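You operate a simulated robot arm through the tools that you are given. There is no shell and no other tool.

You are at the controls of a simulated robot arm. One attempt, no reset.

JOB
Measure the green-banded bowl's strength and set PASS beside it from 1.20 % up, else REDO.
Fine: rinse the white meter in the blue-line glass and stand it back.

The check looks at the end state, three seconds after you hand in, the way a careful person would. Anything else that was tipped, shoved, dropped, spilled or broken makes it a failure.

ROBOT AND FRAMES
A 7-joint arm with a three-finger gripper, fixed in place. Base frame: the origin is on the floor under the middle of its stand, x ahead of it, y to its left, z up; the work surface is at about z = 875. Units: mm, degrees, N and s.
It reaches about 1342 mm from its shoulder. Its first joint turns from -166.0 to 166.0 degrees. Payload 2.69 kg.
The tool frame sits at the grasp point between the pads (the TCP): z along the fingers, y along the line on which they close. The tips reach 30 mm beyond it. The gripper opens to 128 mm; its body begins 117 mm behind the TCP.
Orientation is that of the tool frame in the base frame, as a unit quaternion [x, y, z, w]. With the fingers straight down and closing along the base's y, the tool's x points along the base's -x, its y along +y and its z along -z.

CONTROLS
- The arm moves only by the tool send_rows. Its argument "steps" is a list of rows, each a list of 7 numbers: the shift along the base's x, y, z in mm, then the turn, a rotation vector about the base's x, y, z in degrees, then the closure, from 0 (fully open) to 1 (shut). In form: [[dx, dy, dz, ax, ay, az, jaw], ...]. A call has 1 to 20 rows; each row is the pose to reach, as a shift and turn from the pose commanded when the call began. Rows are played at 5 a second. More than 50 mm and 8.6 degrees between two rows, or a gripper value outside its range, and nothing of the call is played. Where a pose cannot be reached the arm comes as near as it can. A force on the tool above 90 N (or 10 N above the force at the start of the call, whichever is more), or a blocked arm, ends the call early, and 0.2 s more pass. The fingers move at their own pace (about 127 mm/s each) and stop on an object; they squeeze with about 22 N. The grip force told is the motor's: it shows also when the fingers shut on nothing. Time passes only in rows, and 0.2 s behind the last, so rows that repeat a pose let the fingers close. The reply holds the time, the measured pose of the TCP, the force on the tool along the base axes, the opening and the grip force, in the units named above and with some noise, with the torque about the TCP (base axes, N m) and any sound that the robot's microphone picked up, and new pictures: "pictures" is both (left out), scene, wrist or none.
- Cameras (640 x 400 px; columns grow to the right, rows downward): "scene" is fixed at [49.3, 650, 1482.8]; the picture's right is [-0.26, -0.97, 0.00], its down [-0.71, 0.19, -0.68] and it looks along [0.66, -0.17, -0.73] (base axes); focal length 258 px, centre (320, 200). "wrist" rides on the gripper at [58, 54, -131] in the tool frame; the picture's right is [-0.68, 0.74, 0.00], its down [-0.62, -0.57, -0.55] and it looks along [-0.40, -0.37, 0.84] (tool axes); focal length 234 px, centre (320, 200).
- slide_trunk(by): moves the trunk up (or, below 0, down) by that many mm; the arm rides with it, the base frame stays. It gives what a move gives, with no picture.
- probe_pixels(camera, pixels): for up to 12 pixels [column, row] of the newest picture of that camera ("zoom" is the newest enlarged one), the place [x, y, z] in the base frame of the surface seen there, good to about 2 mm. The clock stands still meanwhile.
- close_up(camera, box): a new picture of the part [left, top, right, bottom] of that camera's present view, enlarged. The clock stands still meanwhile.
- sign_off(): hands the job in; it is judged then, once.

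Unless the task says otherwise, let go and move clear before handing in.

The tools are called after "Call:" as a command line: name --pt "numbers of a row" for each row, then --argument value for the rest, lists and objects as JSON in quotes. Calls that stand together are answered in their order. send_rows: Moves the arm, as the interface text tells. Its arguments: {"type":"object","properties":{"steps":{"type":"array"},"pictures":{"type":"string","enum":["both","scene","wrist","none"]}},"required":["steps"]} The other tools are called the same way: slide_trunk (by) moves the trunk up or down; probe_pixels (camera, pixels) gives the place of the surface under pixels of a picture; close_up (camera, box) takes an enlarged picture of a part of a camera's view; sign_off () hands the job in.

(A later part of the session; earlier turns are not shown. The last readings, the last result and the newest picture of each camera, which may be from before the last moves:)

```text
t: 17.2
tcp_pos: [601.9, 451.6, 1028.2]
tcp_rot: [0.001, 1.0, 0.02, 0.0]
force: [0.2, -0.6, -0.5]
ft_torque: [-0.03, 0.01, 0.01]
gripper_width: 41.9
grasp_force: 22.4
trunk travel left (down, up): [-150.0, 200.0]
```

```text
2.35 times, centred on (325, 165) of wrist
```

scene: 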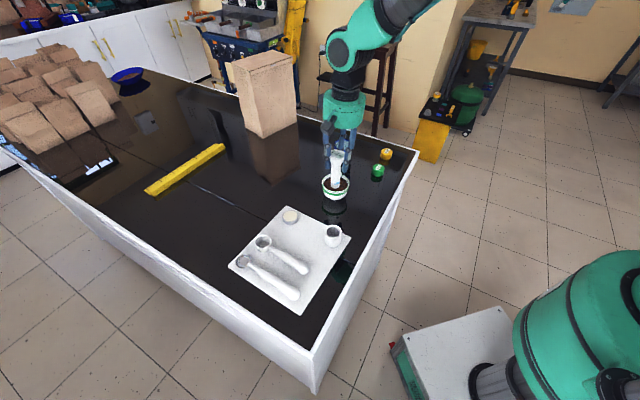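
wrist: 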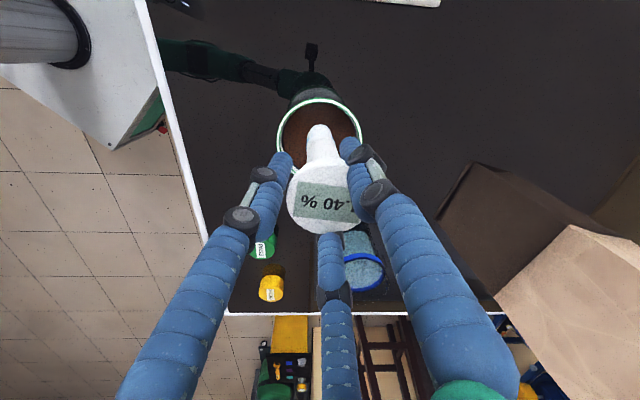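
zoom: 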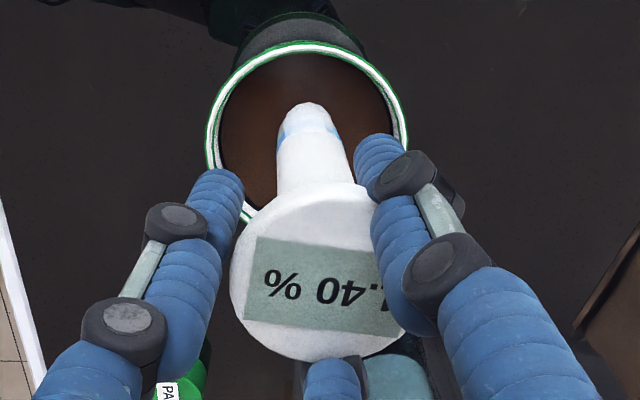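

The reading holds at "1.40 %" from t=13.8 to 17.2. I'll go 4 mm deeper and wait several more seconds to see whether it drifts.

Call:
send_rows --pt "0 0 -2 0 0 0 0.75" --pt "0 0 -4 0 0 0 0.75" --pt "0 0 -4 0 0 0 0.75" --pt "0 0 -4 0 0 0 0.75" --pt "0 0 -4 0 0 0 0.75" --pt "0 0 -4 0 0 0 0.75" --pt "0 0 -4 0 0 0 0.75" --pt "0 0 -4 0 0 0 0.75" --pt "0 0 -4 0 0 0 0.75" --pt "0 0 -4 0 0 0 0.75" --pt "0 0 -4 0 0 0 0.75" --pt "0 0 -4 0 0 0 0.75" --pt "0 0 -4 0 0 0 0.75" --pt "0 0 -4 0 0 0 0.75" --pt "0 0 -4 0 0 0 0.75" --pt "0 0 -4 0 0 0 0.75" --pt "0 0 -4 0 0 0 0.75" --pt "0 0 -4 0 0 0 0.75" --pt "0 0 -4 0 0 0 0.75" --pt "0 0 -4 0 0 0 0.75" --pictures "none"

Call:
close_up --camera "scene" --box '[310, 140, 360, 200]'

Call:
send_rows --pt "0 0 0 0 0 0 0.75" --pt "0 0 0 0 0 0 0.75" --pt "0 0 0 0 0 0 0.75" --pt "0 0 0 0 0 0 0.75" --pt "0 0 0 0 0 0 0.75" --pt "0 0 0 0 0 0 0.75" --pt "0 0 0 0 0 0 0.75" --pt "0 0 0 0 0 0 0.75" --pt "0 0 0 0 0 0 0.75" --pt "0 0 0 0 0 0 0.75" --pt "0 0 0 0 0 0 0.75" --pt "0 0 0 0 0 0 0.75" --pt "0 0 0 0 0 0 0.75" --pt "0 0 0 0 0 0 0.75" --pt "0 0 0 0 0 0 0.75" --pt "0 0 0 0 0 0 0.75" --pt "0 0 0 0 0 0 0.75" --pt "0 0 0 0 0 0 0.75" --pt "0 0 0 0 0 0 0.75" --pt "0 0 0 0 0 0 0.75" --pictures "both"

Call:
close_up --camera "scene" --box '[310, 140, 360, 200]'

Call:
close_up --camera "wrist" --box '[260, 80, 390, 250]'

```text
t: 21.4
tcp_pos: [601.7, 451.4, 1023.9]
tcp_rot: [0.0, 1.0, 0.021, -0.001]
force: [-0.6, -0.1, -0.8]
ft_torque: [0.0, -0.01, -0.02]
gripper_width: 41.7
grasp_force: 22.4
trunk travel left (down, up): [-150.0, 200.0]
```

```text
6.67 times, centred on (335, 170) of scene
```

zoom: 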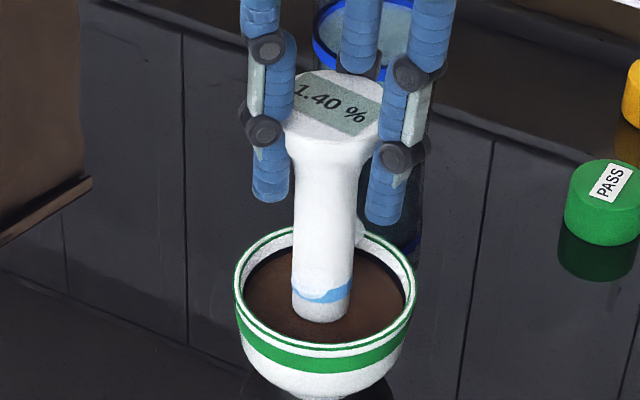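

```text
t: 25.6
tcp_pos: [602.5, 450.5, 1024.3]
tcp_rot: [0.0, 1.0, 0.021, -0.001]
force: [0.2, 0.2, -1.1]
ft_torque: [0.01, -0.02, 0.03]
gripper_width: 41.7
grasp_force: 21.8
trunk travel left (down, up): [-150.0, 200.0]
```

scene: 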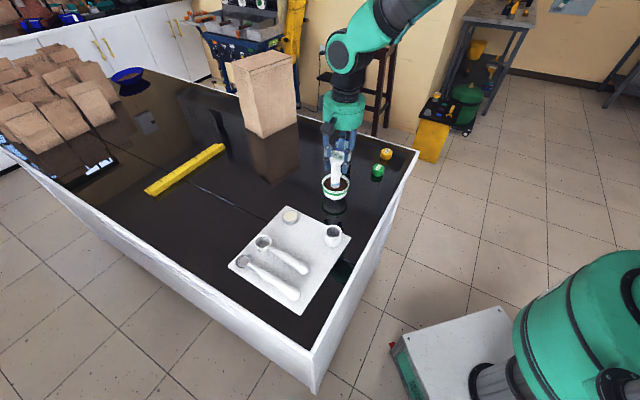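
wrist: 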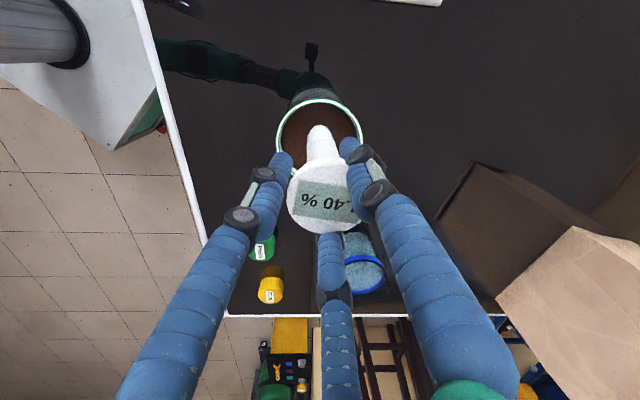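

```text
6.67 times, centred on (335, 170) of scene
```

zoom: 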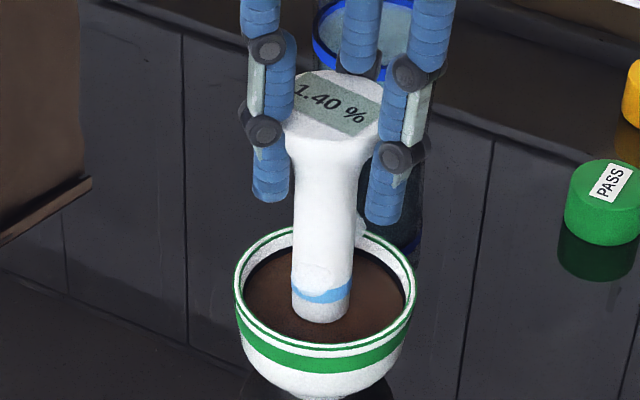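

```text
2.35 times, centred on (325, 165) of wrist
```

zoom: 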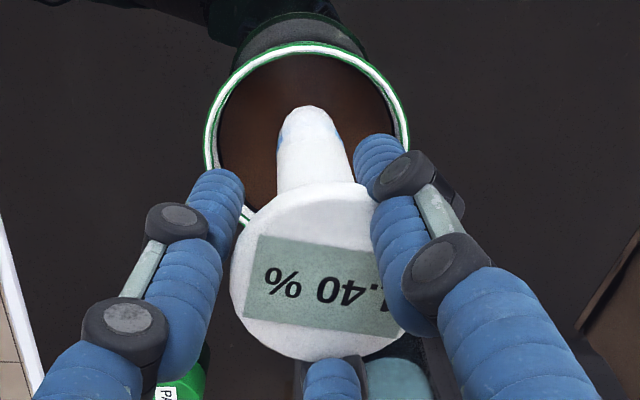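

Still "1.40 %" at t=25.6 and no drift with depth, though a puff of steam still clings beside the shaft. I'll wait a while longer in case the reading changes as it cools.

Call:
send_rows --pt "0 0 0 0 0 0 0.75" --pt "0 0 0 0 0 0 0.75" --pt "0 0 0 0 0 0 0.75" --pt "0 0 0 0 0 0 0.75" --pt "0 0 0 0 0 0 0.75" --pt "0 0 0 0 0 0 0.75" --pt "0 0 0 0 0 0 0.75" --pt "0 0 0 0 0 0 0.75" --pt "0 0 0 0 0 0 0.75" --pt "0 0 0 0 0 0 0.75" --pt "0 0 0 0 0 0 0.75" --pt "0 0 0 0 0 0 0.75" --pt "0 0 0 0 0 0 0.75" --pt "0 0 0 0 0 0 0.75" --pt "0 0 0 0 0 0 0.75" --pt "0 0 0 0 0 0 0.75" --pt "0 0 0 0 0 0 0.75" --pt "0 0 0 0 0 0 0.75" --pt "0 0 0 0 0 0 0.75" --pt "0 0 0 0 0 0 0.75" --pictures "none"

Call:
send_rows --pt "0 0 0 0 0 0 0.75" --pt "0 0 0 0 0 0 0.75" --pt "0 0 0 0 0 0 0.75" --pt "0 0 0 0 0 0 0.75" --pt "0 0 0 0 0 0 0.75" --pt "0 0 0 0 0 0 0.75" --pt "0 0 0 0 0 0 0.75" --pt "0 0 0 0 0 0 0.75" --pt "0 0 0 0 0 0 0.75" --pt "0 0 0 0 0 0 0.75" --pt "0 0 0 0 0 0 0.75" --pt "0 0 0 0 0 0 0.75" --pt "0 0 0 0 0 0 0.75" --pt "0 0 0 0 0 0 0.75" --pt "0 0 0 0 0 0 0.75" --pt "0 0 0 0 0 0 0.75" --pt "0 0 0 0 0 0 0.75" --pt "0 0 0 0 0 0 0.75" --pt "0 0 0 0 0 0 0.75" --pt "0 0 0 0 0 0 0.75" --pictures "none"

Call:
close_up --camera "scene" --box '[310, 140, 360, 200]'

```text
t: 29.8
tcp_pos: [601.2, 451.7, 1023.7]
tcp_rot: [-0.001, 1.0, 0.021, 0.001]
force: [-0.4, 0.5, -0.5]
ft_torque: [0.03, 0.01, 0.05]
gripper_width: 41.4
grasp_force: 21.9
trunk travel left (down, up): [-150.0, 200.0]
```

```text
t: 34.0
tcp_pos: [602.2, 451.2, 1022.6]
tcp_rot: [0.0, 1.0, 0.021, 0.0]
force: [0.8, 0.8, 0.0]
ft_torque: [0.0, -0.02, 0.0]
gripper_width: 41.5
grasp_force: 22.0
trunk travel left (down, up): [-150.0, 200.0]
```

```text
6.67 times, centred on (335, 170) of scene
```

zoom: 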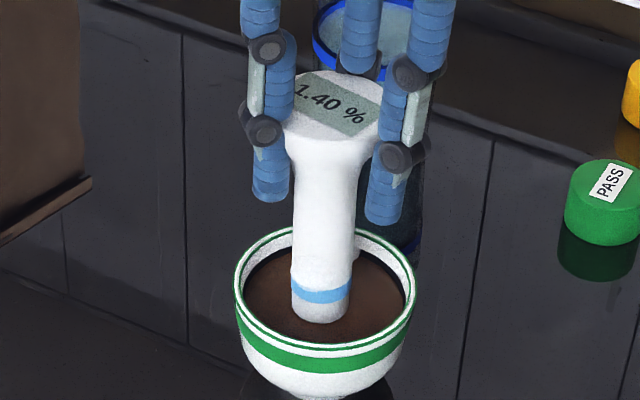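

The ring is now fully visible and the steam puff seems smaller, while the display still says "1.40 %". I'll raise the meter just above the bowl, still over it so that any drips fall back in, and look at the steam and the display.

Call:
send_rows --pt "0 0 8 0 0 0 0.75" --pt "0 0 20 0 0 0 0.75" --pt "0 0 35 0 0 0 0.75" --pt "0 0 55 0 0 0 0.75" --pt "0 0 75 0 0 0 0.75" --pt "0 0 90 0 0 0 0.75" --pt "0 0 90 0 0 0 0.75"

Call:
close_up --camera "scene" --box '[295, 110, 375, 205]'

Call:
close_up --camera "wrist" --box '[250, 60, 390, 250]'

```text
t: 35.6
tcp_pos: [602.0, 452.5, 1114.5]
tcp_rot: [0.0, 1.0, 0.02, -0.001]
force: [-0.7, -0.4, -0.2]
ft_torque: [0.0, 0.04, 0.0]
gripper_width: 41.4
grasp_force: 22.0
trunk travel left (down, up): [-150.0, 200.0]
```

scene: 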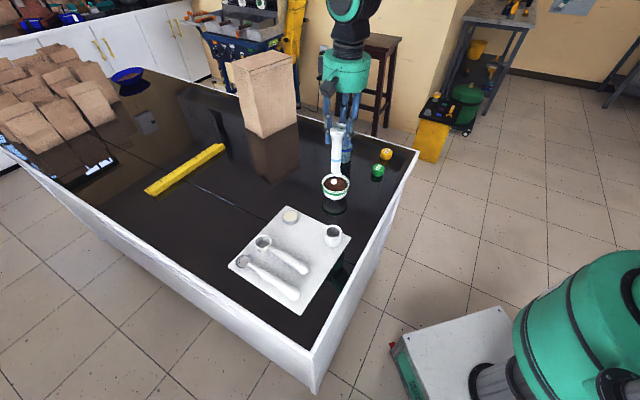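
wrist: 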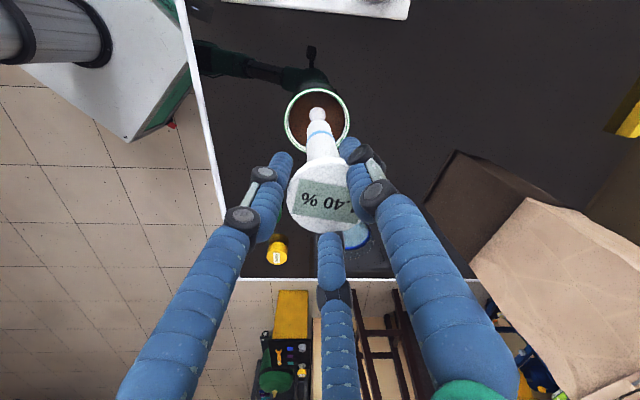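

```text
4.21 times, centred on (335, 158) of scene
```

zoom: 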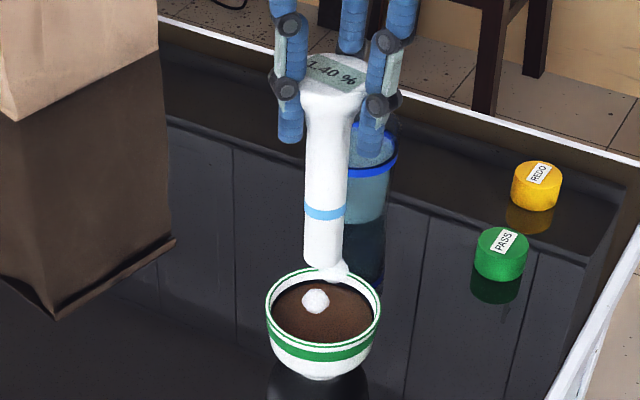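

```text
2.11 times, centred on (320, 155) of wrist
```

zoom: 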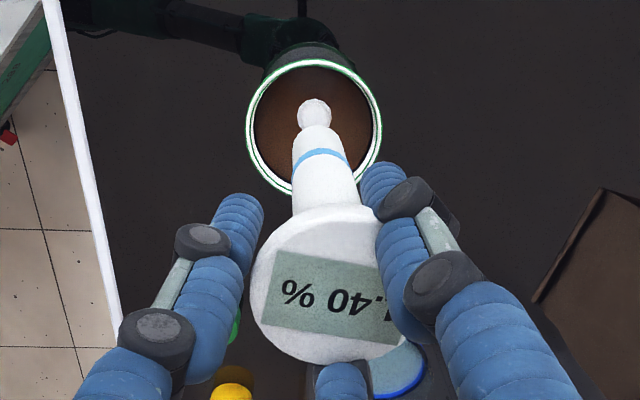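

The meter holds "1.40 %" after leaving the liquid. I'll dip once more for a couple of seconds to check that the reading repeats, then let it drip over the bowl.

Call:
send_rows --pt "0 0 -20 0 0 0 0.75" --pt "0 0 -40 0 0 0 0.75" --pt "0 0 -56 0 0 0 0.75" --pt "0 0 -68 0 0 0 0.75" --pt "0 0 -78 0 0 0 0.75" --pt "0 0 -86 0 0 0 0.75" --pt "0 0 -90 0 0 0 0.75" --pt "0 0 -90 0 0 0 0.75" --pt "0 0 -90 0 0 0 0.75" --pt "0 0 -90 0 0 0 0.75" --pt "0 0 -90 0 0 0 0.75" --pt "0 0 -90 0 0 0 0.75" --pt "0 0 -90 0 0 0 0.75" --pt "0 0 -90 0 0 0 0.75" --pt "0 0 -90 0 0 0 0.75" --pt "0 0 -90 0 0 0 0.75" --pictures "none"

Call:
close_up --camera "scene" --box '[310, 140, 360, 200]'

Call:
send_rows --pt "0 0 8 0 0 0 0.75" --pt "0 0 16 0 0 0 0.75" --pt "0 0 26 0 0 0 0.75" --pt "0 0 38 0 0 0 0.75" --pt "0 0 50 0 0 0 0.75" --pt "0 0 50 0 0 0 0.75" --pt "0 0 50 0 0 0 0.75" --pt "0 0 50 0 0 0 0.75" --pt "0 0 50 0 0 0 0.75" --pt "0 0 50 0 0 0 0.75" --pt "0 0 50 0 0 0 0.75" --pt "0 0 50 0 0 0 0.75" --pt "0 0 50 0 0 0 0.75" --pt "0 0 50 0 0 0 0.75" --pt "0 0 50 0 0 0 0.75"

Call:
close_up --camera "scene" --box '[295, 110, 375, 205]'

```text
t: 39.0
tcp_pos: [602.9, 451.0, 1024.1]
tcp_rot: [0.0, 1.0, 0.021, 0.0]
force: [0.8, 0.4, -0.2]
ft_torque: [0.0, -0.03, 0.03]
gripper_width: 41.5
grasp_force: 21.8
trunk travel left (down, up): [-150.0, 200.0]
```

```text
6.67 times, centred on (335, 170) of scene
```

zoom: 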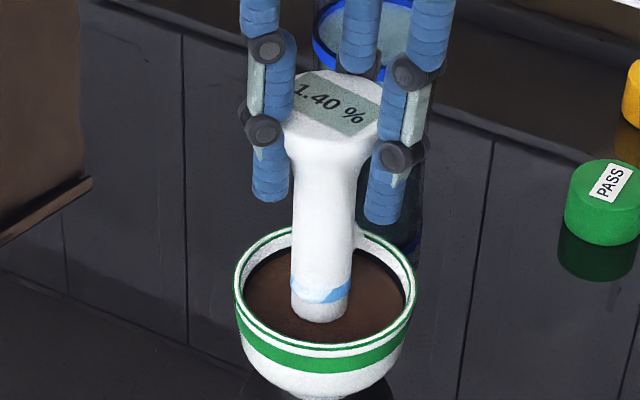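

```text
t: 42.2
tcp_pos: [602.2, 453.3, 1074.4]
tcp_rot: [0.0, 1.0, 0.02, 0.0]
force: [0.0, -0.1, -0.4]
ft_torque: [0.02, -0.03, 0.02]
gripper_width: 41.4
grasp_force: 22.4
trunk travel left (down, up): [-150.0, 200.0]
```

scene: 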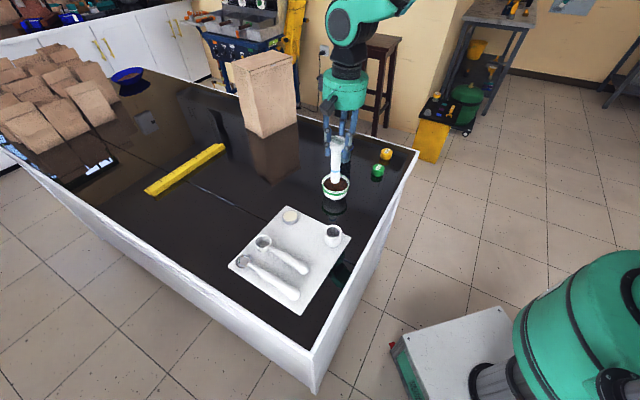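
wrist: 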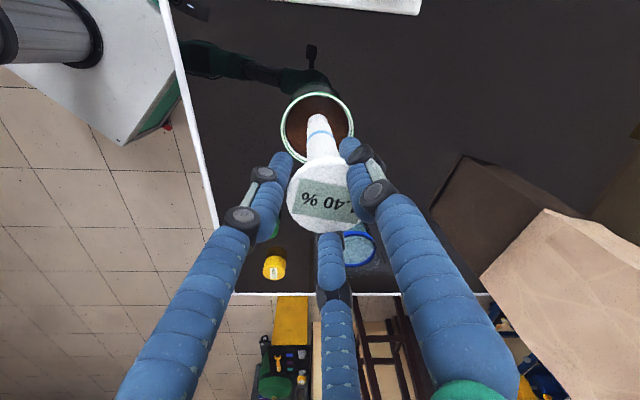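

```text
4.21 times, centred on (335, 158) of scene
```

zoom: 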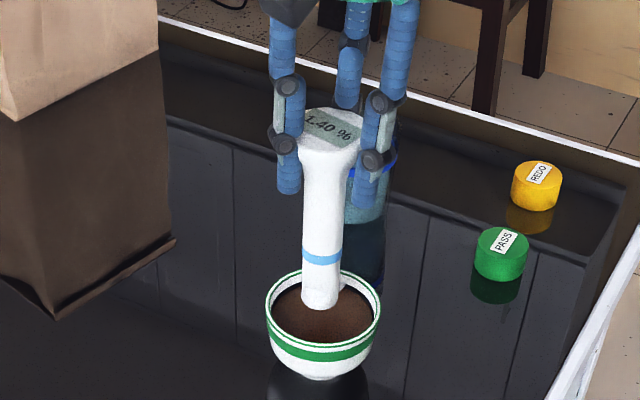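

The second dip repeats "1.40 %", so it's PASS territory (≥1.20). Next I need the glass's exact centre and rim and the paper bag's position, so I'll lift high and probe.

Call:
send_rows --pt "0 0 20 0 0 0 0.75" --pt "0 0 45 0 0 0 0.75" --pt "0 0 75 0 0 0 0.75" --pt "0 0 100 0 0 0 0.75" --pt "0 0 110 0 0 0 0.75" --pt "0 0 110 0 0 0 0.75" --pt "0 0 110 0 0 0 0.75"

Call:
close_up --camera "scene" --box '[315, 125, 375, 200]'

Call:
probe_pixels --camera "scene" --pixels '[[264, 136], [297, 118], [270, 58], [250, 120], [290, 65], [262, 90]]'

Call:
close_up --camera "wrist" --box '[240, 60, 400, 280]'

```text
t: 43.8
tcp_pos: [601.7, 451.9, 1184.7]
tcp_rot: [0.001, 1.0, 0.021, 0.0]
force: [-0.2, 0.2, 0.2]
ft_torque: [-0.03, 0.01, 0.04]
gripper_width: 41.3
grasp_force: 22.0
trunk travel left (down, up): [-150.0, 200.0]
```

scene: 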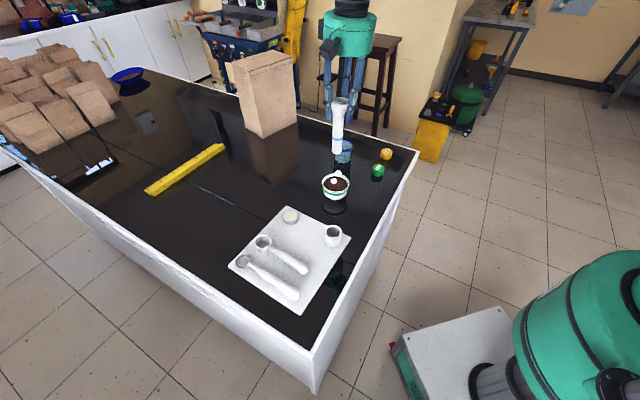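
wrist: 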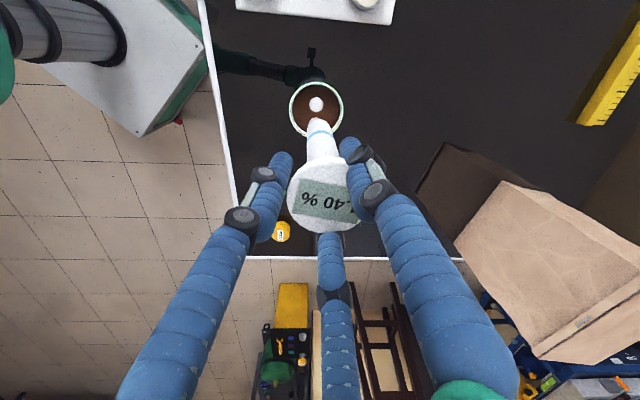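

```text
5.33 times, centred on (345, 162) of scene
```

zoom: 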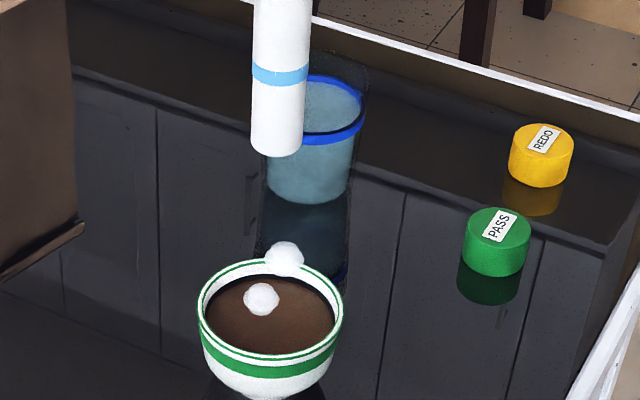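

```text
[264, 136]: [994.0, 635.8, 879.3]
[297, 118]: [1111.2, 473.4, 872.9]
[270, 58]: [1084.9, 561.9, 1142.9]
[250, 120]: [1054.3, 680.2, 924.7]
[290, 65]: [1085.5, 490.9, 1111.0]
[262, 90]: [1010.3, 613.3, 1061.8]
```

```text
1.82 times, centred on (320, 170) of wrist
```

zoom: 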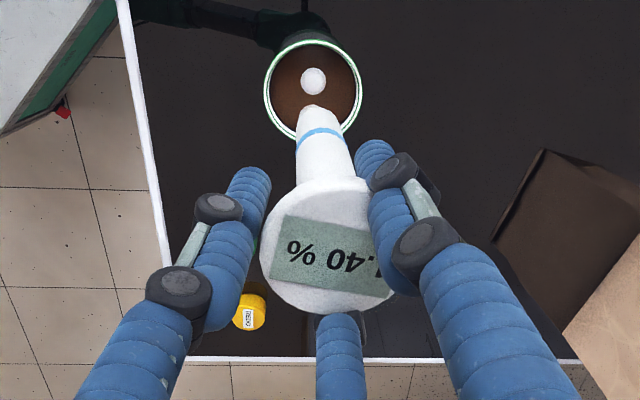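

The paper bag sits beyond x≈994, well out of the way, and the glass at zoom (310,140) shows its clear rim above the blue line. I'll carry the meter high over to the glass.

Call:
send_rows --pt "12 -6 0 0 0 0 0.75" --pt "35 -17 0 0 0 0 0.75" --pt "62 -30 0 0 0 0 0.75" --pt "90 -43 0 0 0 0 0.75" --pt "118 -57 0 0 0 0 0.75" --pt "144 -70 0 0 0 0 0.75" --pt "160 -78 0 0 0 0 0.75" --pt "168 -82 0 0 0 0 0.75" --pt "168 -82 0 0 0 0 0.75"

Call:
close_up --camera "wrist" --box '[250, 40, 390, 230]'

Call:
close_up --camera "scene" --box '[310, 80, 380, 180]'

```text
t: 45.8
tcp_pos: [772.1, 368.6, 1182.5]
tcp_rot: [-0.001, 1.0, 0.021, 0.0]
force: [-0.2, -0.1, -0.1]
ft_torque: [0.03, 0.02, 0.0]
gripper_width: 41.7
grasp_force: 21.6
trunk travel left (down, up): [-150.0, 200.0]
```

scene: 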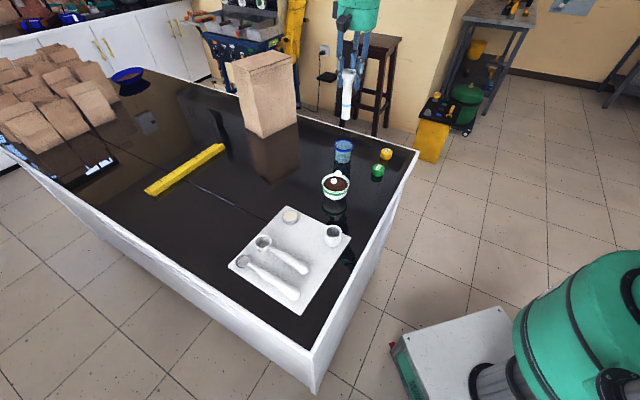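
wrist: 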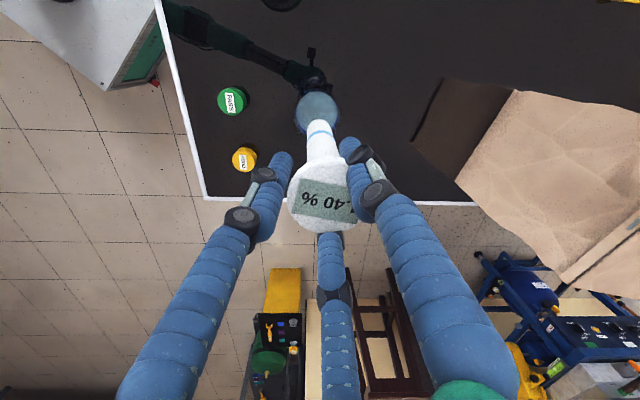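

```text
2.11 times, centred on (320, 135) of wrist
```

zoom: 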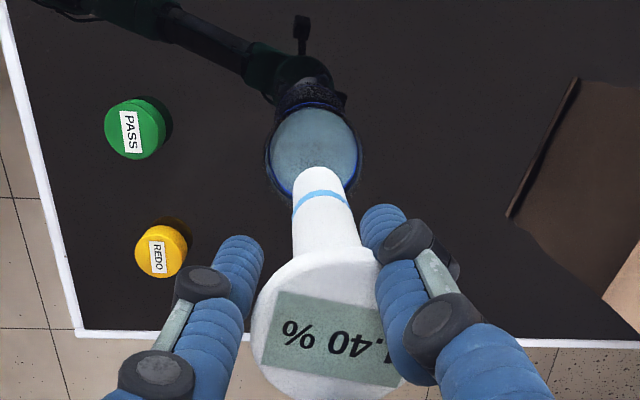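

```text
4.00 times, centred on (345, 130) of scene
```

zoom: 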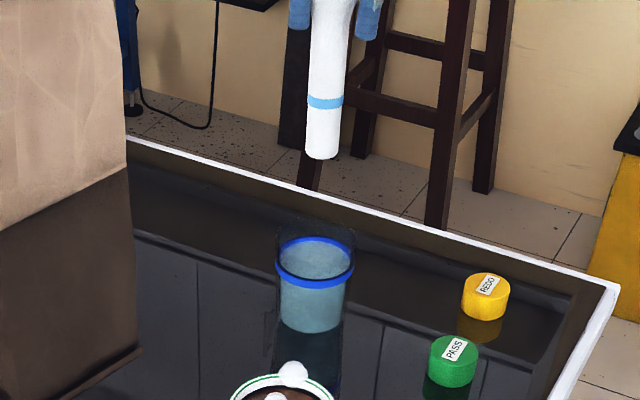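

The glass is directly below; the wrist zoom shows the water disc at (314,150), and the scene zoom shows the ring and the clear wall. I'll enlarge both further and probe.

Call:
close_up --camera "scene" --box '[324, 130, 364, 175]'

Call:
probe_pixels --camera "zoom" --pixels '[[315, 60], [315, 35], [315, 100], [315, 160], [315, 175], [225, 110], [400, 110], [250, 100], [370, 100], [315, 250], [315, 285], [225, 60]]'

Call:
close_up --camera "wrist" --box '[280, 75, 360, 155]'

Call:
probe_pixels --camera "zoom" --pixels '[[290, 130], [230, 190], [340, 190], [350, 150], [240, 150], [290, 95], [200, 180], [365, 180], [230, 120], [345, 110], [310, 230]]'

```text
8.89 times, centred on (344, 152) of scene
```

zoom: 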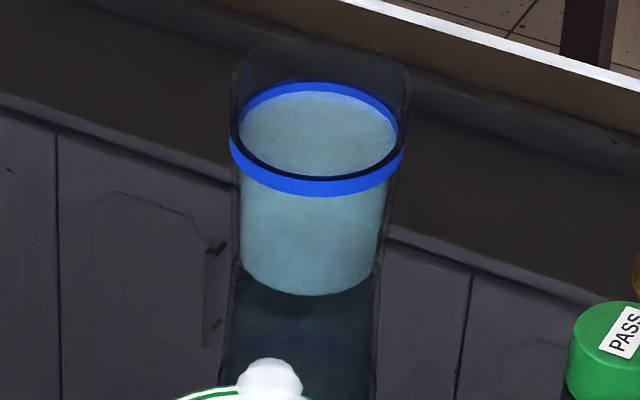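

```text
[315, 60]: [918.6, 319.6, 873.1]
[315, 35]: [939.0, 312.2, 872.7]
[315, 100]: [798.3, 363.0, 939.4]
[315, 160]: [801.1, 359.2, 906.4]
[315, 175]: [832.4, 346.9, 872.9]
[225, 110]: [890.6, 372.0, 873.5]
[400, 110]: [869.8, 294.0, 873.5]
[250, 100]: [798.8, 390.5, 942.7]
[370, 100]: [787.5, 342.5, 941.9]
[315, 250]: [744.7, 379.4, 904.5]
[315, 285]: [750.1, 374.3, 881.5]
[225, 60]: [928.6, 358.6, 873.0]
```

```text
5.00 times, centred on (320, 115) of wrist
```

zoom: 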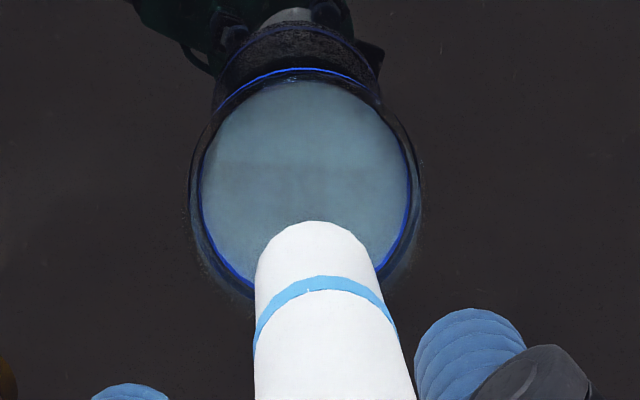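

```text
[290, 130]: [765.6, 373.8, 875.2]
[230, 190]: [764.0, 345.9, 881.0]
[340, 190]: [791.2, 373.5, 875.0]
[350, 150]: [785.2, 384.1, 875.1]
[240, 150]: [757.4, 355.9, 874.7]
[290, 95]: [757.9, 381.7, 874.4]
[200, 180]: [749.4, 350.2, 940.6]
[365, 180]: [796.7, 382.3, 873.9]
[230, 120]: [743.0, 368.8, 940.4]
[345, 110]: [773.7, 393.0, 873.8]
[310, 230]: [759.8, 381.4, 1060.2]
```

The ring probes put the glass centre at about (771,374), inner radius about 30, rim at about 965 and floor at about 880; the meter's foot is at about (770,373). I'll lower to just above the rim and confirm the alignment before entering.

Call:
send_rows --pt "0 0 -20 0 0 0 0.75" --pt "1 1 -45 0 0 0 0.75" --pt "1 1 -65 0 0 0 0.75" --pt "1 1 -72 0 0 0 0.75" --pt "1 1 -72 0 0 0 0.75"

Call:
close_up --camera "scene" --box '[315, 100, 375, 175]'

Call:
close_up --camera "wrist" --box '[260, 60, 380, 180]'

```text
t: 47.0
tcp_pos: [772.1, 369.6, 1113.1]
tcp_rot: [0.001, 1.0, 0.022, 0.001]
force: [-0.5, -0.2, -0.5]
ft_torque: [-0.03, 0.0, -0.02]
gripper_width: 41.7
grasp_force: 21.6
trunk travel left (down, up): [-150.0, 200.0]
```

scene: 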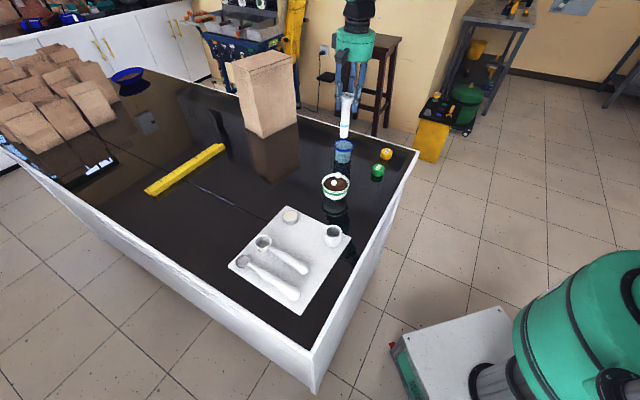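
wrist: 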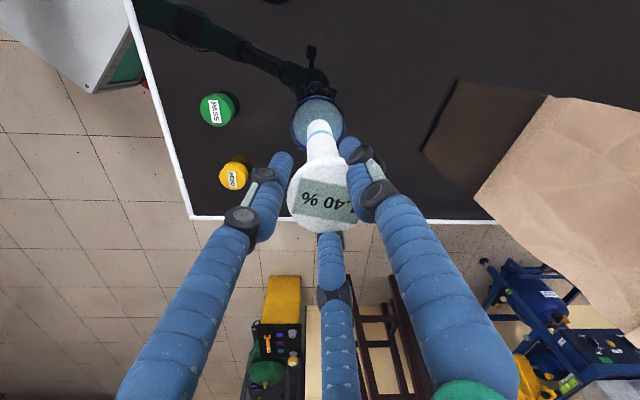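

```text
5.33 times, centred on (345, 138) of scene
```

zoom: 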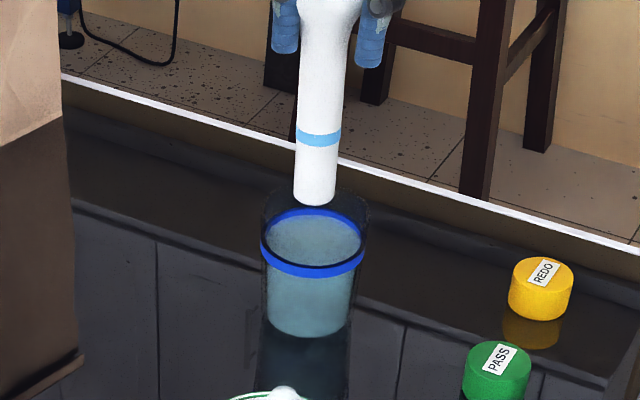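

```text
3.33 times, centred on (320, 120) of wrist
```

zoom: 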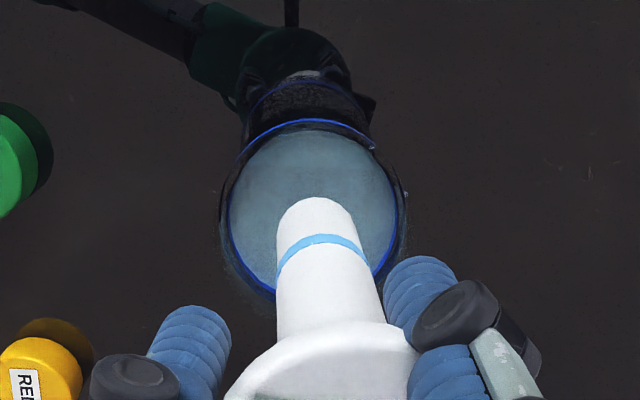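

The foot is centred over the water in both views (scene zoom (315,200) over the ring centre (312,240)). I'll lower it into the water until the blue ring is about at the surface.

Call:
send_rows --pt "0 0 -10 0 0 0 0.75" --pt "0 0 -22 0 0 0 0.75" --pt "0 0 -34 0 0 0 0.75" --pt "0 0 -46 0 0 0 0.75" --pt "0 0 -56 0 0 0 0.75" --pt "0 0 -66 0 0 0 0.75" --pt "0 0 -75 0 0 0 0.75" --pt "0 0 -82 0 0 0 0.75" --pt "0 0 -86 0 0 0 0.75" --pt "0 0 -86 0 0 0 0.75" --pt "0 0 -86 0 0 0 0.75"

Call:
close_up --camera "scene" --box '[315, 100, 375, 175]'

Call:
close_up --camera "wrist" --box '[250, 70, 390, 250]'

```text
t: 49.4
tcp_pos: [773.0, 371.2, 1027.1]
tcp_rot: [0.0, 1.0, 0.021, 0.001]
force: [0.2, -0.1, -0.2]
ft_torque: [-0.01, -0.01, -0.04]
gripper_width: 41.5
grasp_force: 22.1
trunk travel left (down, up): [-150.0, 200.0]
```

scene: 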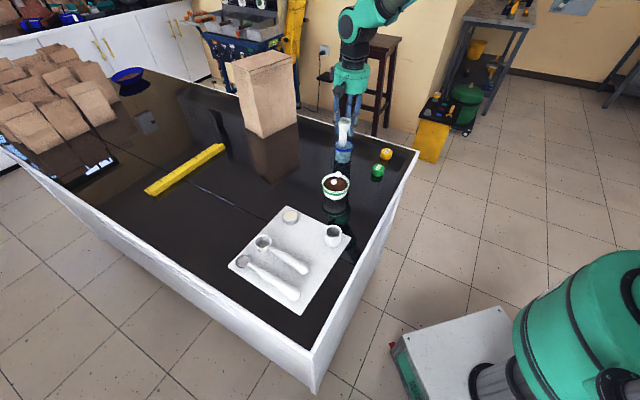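
wrist: 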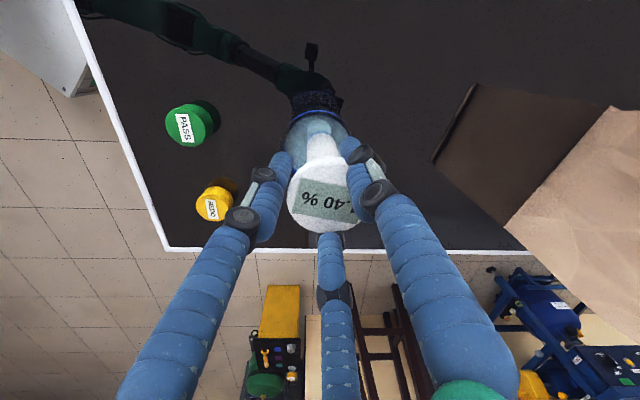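

```text
5.33 times, centred on (345, 138) of scene
```

zoom: 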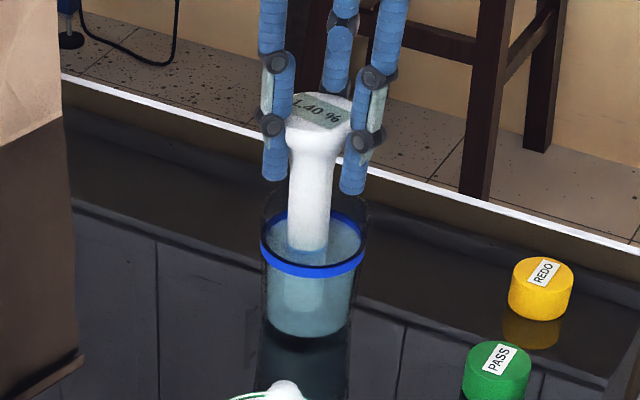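

```text
2.22 times, centred on (320, 160) of wrist
```

zoom: 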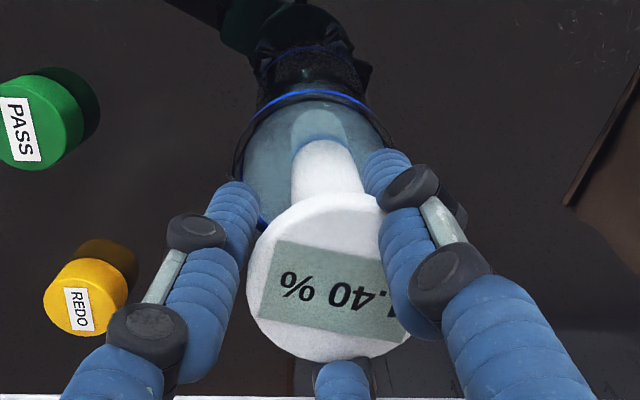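

The blue ring is under water and there's no side force. I'll swirl gently within ±5 mm and bob a little to rinse it properly.

Call:
send_rows --pt "4 0 0 0 0 0 0.75" --pt "4 4 0 0 0 0 0.75" --pt "0 5 0 0 0 0 0.75" --pt "-4 4 0 0 0 0 0.75" --pt "-5 0 0 0 0 0 0.75" --pt "-4 -4 0 0 0 0 0.75" --pt "0 -5 0 0 0 0 0.75" --pt "4 -4 0 0 0 0 0.75" --pt "5 0 0 0 0 0 0.75" --pt "4 4 0 0 0 0 0.75" --pt "0 5 0 0 0 0 0.75" --pt "-4 4 0 0 0 0 0.75" --pt "-5 0 0 0 0 0 0.75" --pt "-4 -4 0 0 0 0 0.75" --pt "0 0 0 0 0 0 0.75" --pt "0 0 8 0 0 0 0.75" --pt "0 0 14 0 0 0 0.75" --pt "0 0 8 0 0 0 0.75" --pt "0 0 0 0 0 0 0.75" --pt "0 0 0 0 0 0 0.75"

Call:
close_up --camera "scene" --box '[315, 100, 375, 175]'

Call:
close_up --camera "scene" --box '[310, 160, 360, 210]'

```text
t: 53.6
tcp_pos: [770.9, 371.1, 1026.9]
tcp_rot: [0.0, 1.0, 0.022, 0.001]
force: [-0.3, 0.5, -0.6]
ft_torque: [-0.02, 0.02, 0.0]
gripper_width: 41.3
grasp_force: 21.8
trunk travel left (down, up): [-150.0, 200.0]
```

scene: 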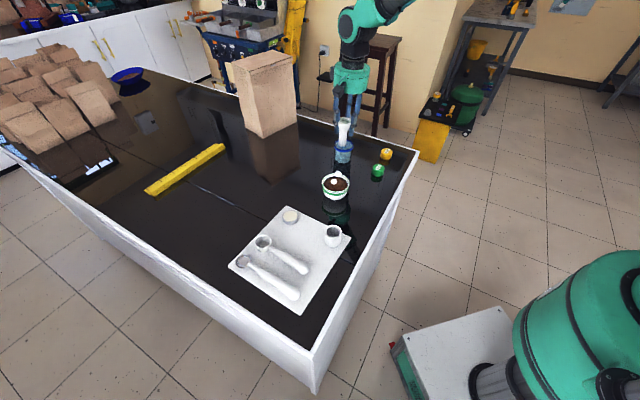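
wrist: 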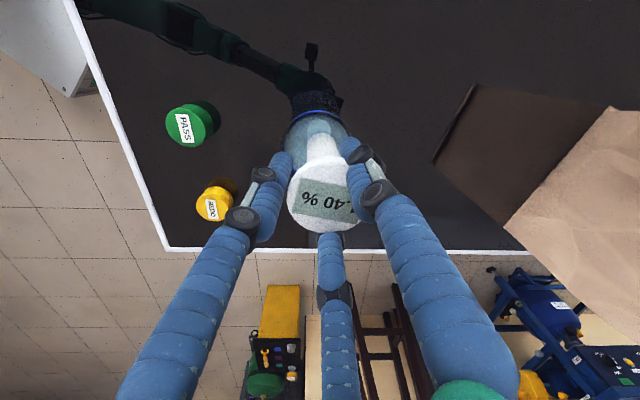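

```text
5.33 times, centred on (345, 138) of scene
```

zoom: 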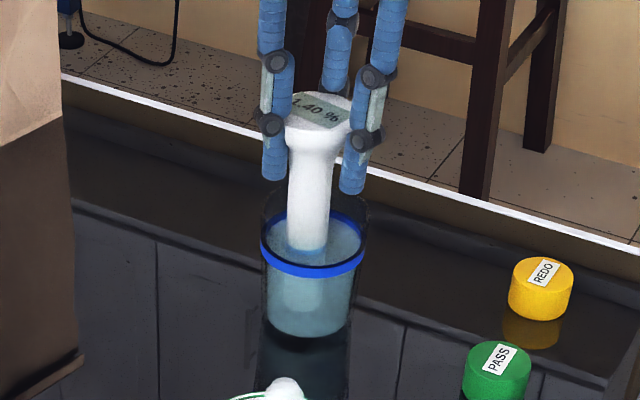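

```text
8.00 times, centred on (335, 185) of scene
```

zoom: 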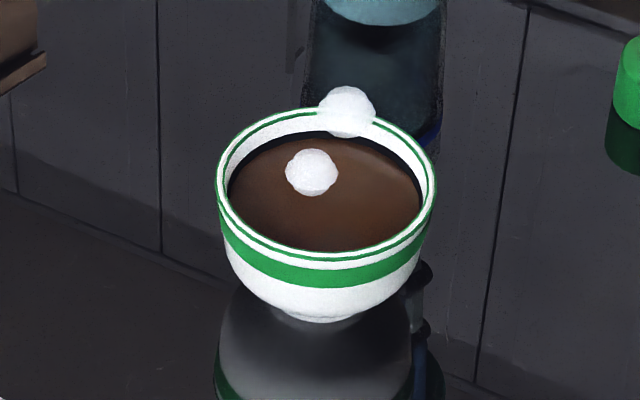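

The rinse went smoothly (no side force, glass unmoved) and the display still holds 1.40 %. I'll lift the foot just clear of the water and let it drip inside the glass, then raise it.

Call:
send_rows --pt "0 0 12 0 0 0 0.75" --pt "0 0 26 0 0 0 0.75" --pt "0 0 40 0 0 0 0.75" --pt "0 0 54 0 0 0 0.75" --pt "0 0 64 0 0 0 0.75" --pt "0 0 64 0 0 0 0.75" --pt "0 0 64 0 0 0 0.75" --pt "0 0 64 0 0 0 0.75" --pt "0 0 64 0 0 0 0.75" --pt "0 0 64 0 0 0 0.75" --pt "0 0 64 0 0 0 0.75" --pt "0 0 64 0 0 0 0.75" --pt "0 0 64 0 0 0 0.75" --pt "0 0 64 0 0 0 0.75" --pt "0 0 64 0 0 0 0.75" --pt "0 0 64 0 0 0 0.75" --pt "0 0 64 0 0 0 0.75" --pt "0 0 64 0 0 0 0.75" --pictures "none"

Call:
send_rows --pt "0 0 25 0 0 0 0.75" --pt "0 0 55 0 0 0 0.75" --pt "0 0 85 0 0 0 0.75" --pt "0 0 94 0 0 0 0.75" --pt "0 0 94 0 0 0 0.75"

Call:
close_up --camera "scene" --box '[310, 80, 380, 180]'

```text
t: 57.4
tcp_pos: [771.8, 369.1, 1091.4]
tcp_rot: [0.0, 1.0, 0.021, 0.0]
force: [-0.3, -0.8, -1.2]
ft_torque: [-0.04, -0.01, 0.01]
gripper_width: 41.6
grasp_force: 22.3
trunk travel left (down, up): [-150.0, 200.0]
```

```text
t: 58.6
tcp_pos: [769.9, 368.1, 1185.1]
tcp_rot: [0.0, 1.0, 0.021, 0.0]
force: [0.4, 0.0, -0.4]
ft_torque: [0.01, -0.01, 0.01]
gripper_width: 41.3
grasp_force: 21.9
trunk travel left (down, up): [-150.0, 200.0]
```

scene: 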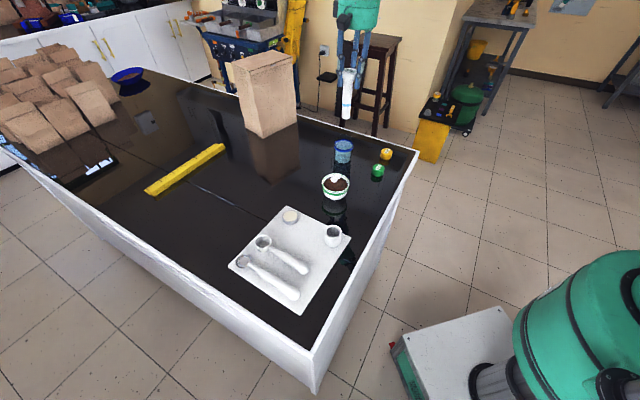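
wrist: 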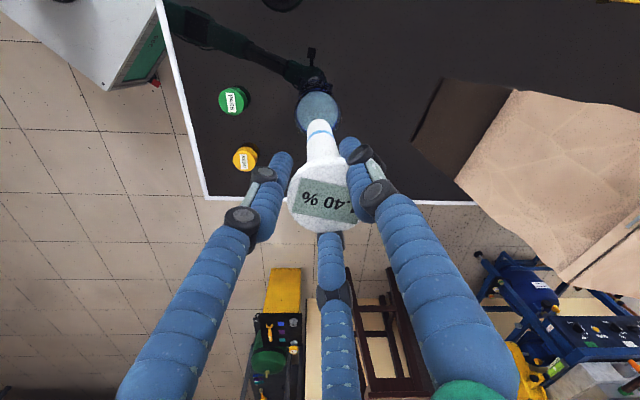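

```text
4.00 times, centred on (345, 130) of scene
```

zoom: 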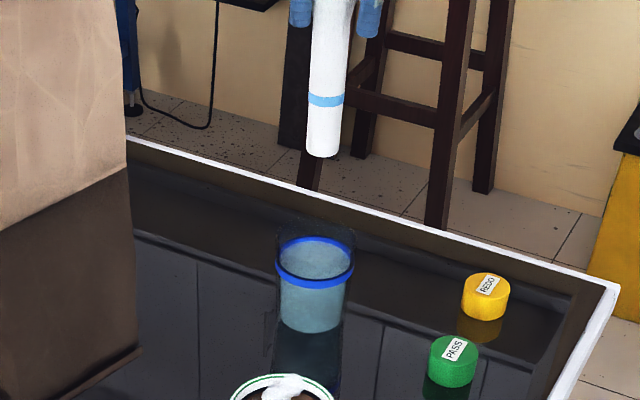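

Glass and water look unchanged, and the meter hangs clean. I'll carry it back at the same height to a point just beside the holder so I can measure the holder's mouth unobstructed.

Call:
send_rows --pt "-12 6 0 0 0 0 0.75" --pt "-35 17 0 0 0 0 0.75" --pt "-63 30 0 0 0 0 0.75" --pt "-92 44 0 0 0 0 0.75" --pt "-122 59 0 0 0 0 0.75" --pt "-152 73 0 0 0 0 0.75" --pt "-182 88 0 0 0 0 0.75" --pt "-212 102 0 0 0 0 0.75" --pt "-242 117 0 0 0 0 0.75" --pt "-268 129 0 0 0 0 0.75" --pt "-286 138 0 0 0 0 0.75" --pt "-296 143 0 0 0 0 0.75" --pt "-296 143 0 0 0 0 0.75"

Call:
close_up --camera "wrist" --box '[240, 50, 380, 190]'

Call:
close_up --camera "scene" --box '[300, 130, 380, 260]'

```text
t: 61.4
tcp_pos: [474.3, 512.7, 1182.4]
tcp_rot: [0.0, 1.0, 0.021, 0.0]
force: [0.0, -0.5, -1.0]
ft_torque: [0.0, -0.02, -0.01]
gripper_width: 41.5
grasp_force: 22.4
trunk travel left (down, up): [-150.0, 200.0]
```

scene: 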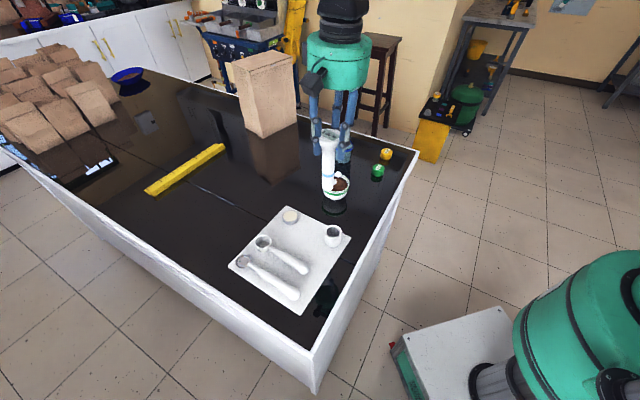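
wrist: 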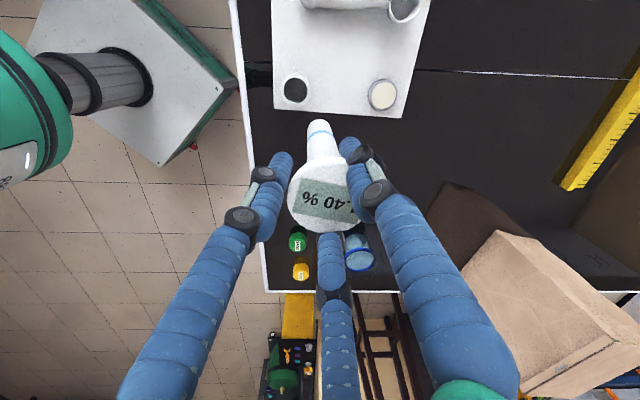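

```text
2.86 times, centred on (310, 120) of wrist
```

zoom: 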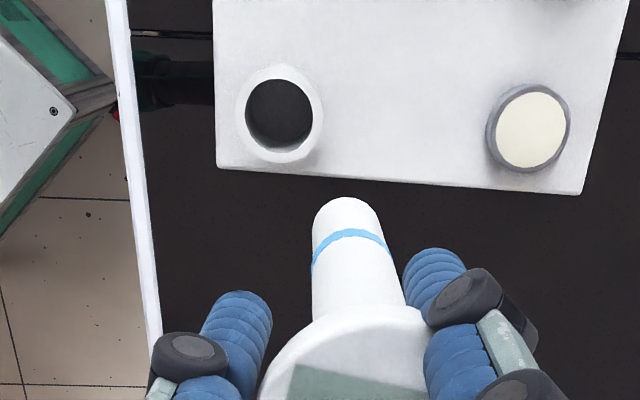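

```text
3.08 times, centred on (340, 195) of scene
```

zoom: 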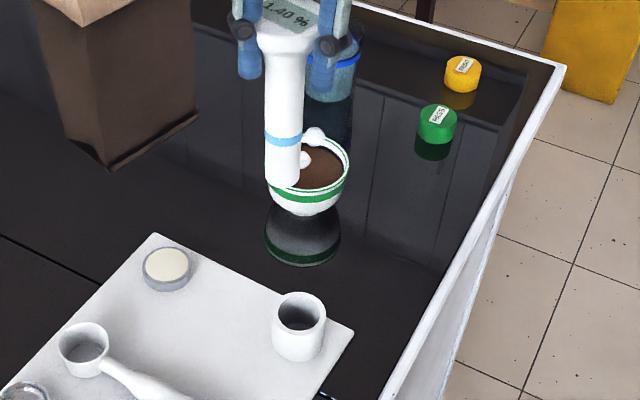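

The holder mouth is clear in both zooms: wrist zoom at (279,113), scene zoom at (299,318). I'll probe around its rim from both cameras, and the meter's shaft as well.

Call:
close_up --camera "wrist" --box '[270, 65, 350, 145]'

Call:
close_up --camera "wrist" --box '[270, 65, 320, 115]'

Call:
probe_pixels --camera "zoom" --pixels '[[320, 200], [215, 195], [425, 195], [320, 90], [320, 300], [240, 110], [400, 110], [240, 275], [395, 280]]'

Call:
probe_pixels --camera "wrist" --pixels '[[320, 125], [320, 133], [321, 145], [322, 152]]'

Call:
probe_pixels --camera "scene" --pixels '[[328, 187], [328, 180], [328, 174], [328, 165], [328, 155], [328, 150]]'

```text
5.00 times, centred on (310, 105) of wrist
```

zoom: 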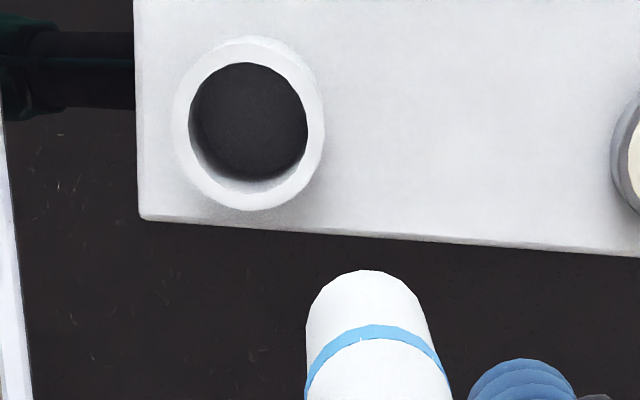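

```text
8.00 times, centred on (295, 90) of wrist
```

zoom: 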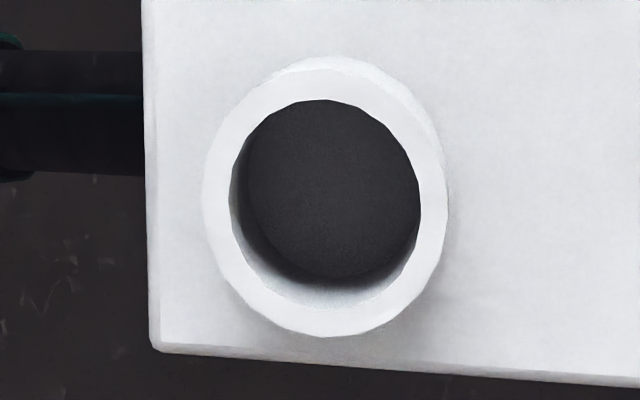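

```text
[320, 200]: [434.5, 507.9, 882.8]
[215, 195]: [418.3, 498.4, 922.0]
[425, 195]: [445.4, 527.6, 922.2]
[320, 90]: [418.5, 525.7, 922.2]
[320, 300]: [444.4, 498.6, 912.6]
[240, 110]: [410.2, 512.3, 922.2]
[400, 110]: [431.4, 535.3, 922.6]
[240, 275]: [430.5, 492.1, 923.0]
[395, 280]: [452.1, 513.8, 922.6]
```

```text
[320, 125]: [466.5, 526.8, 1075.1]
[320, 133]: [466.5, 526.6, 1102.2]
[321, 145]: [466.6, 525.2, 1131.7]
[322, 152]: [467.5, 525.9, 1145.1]
```

```text
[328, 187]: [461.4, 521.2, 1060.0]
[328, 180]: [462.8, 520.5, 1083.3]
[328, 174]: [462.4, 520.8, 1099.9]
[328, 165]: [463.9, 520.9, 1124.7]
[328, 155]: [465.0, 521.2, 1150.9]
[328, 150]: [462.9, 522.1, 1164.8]
```

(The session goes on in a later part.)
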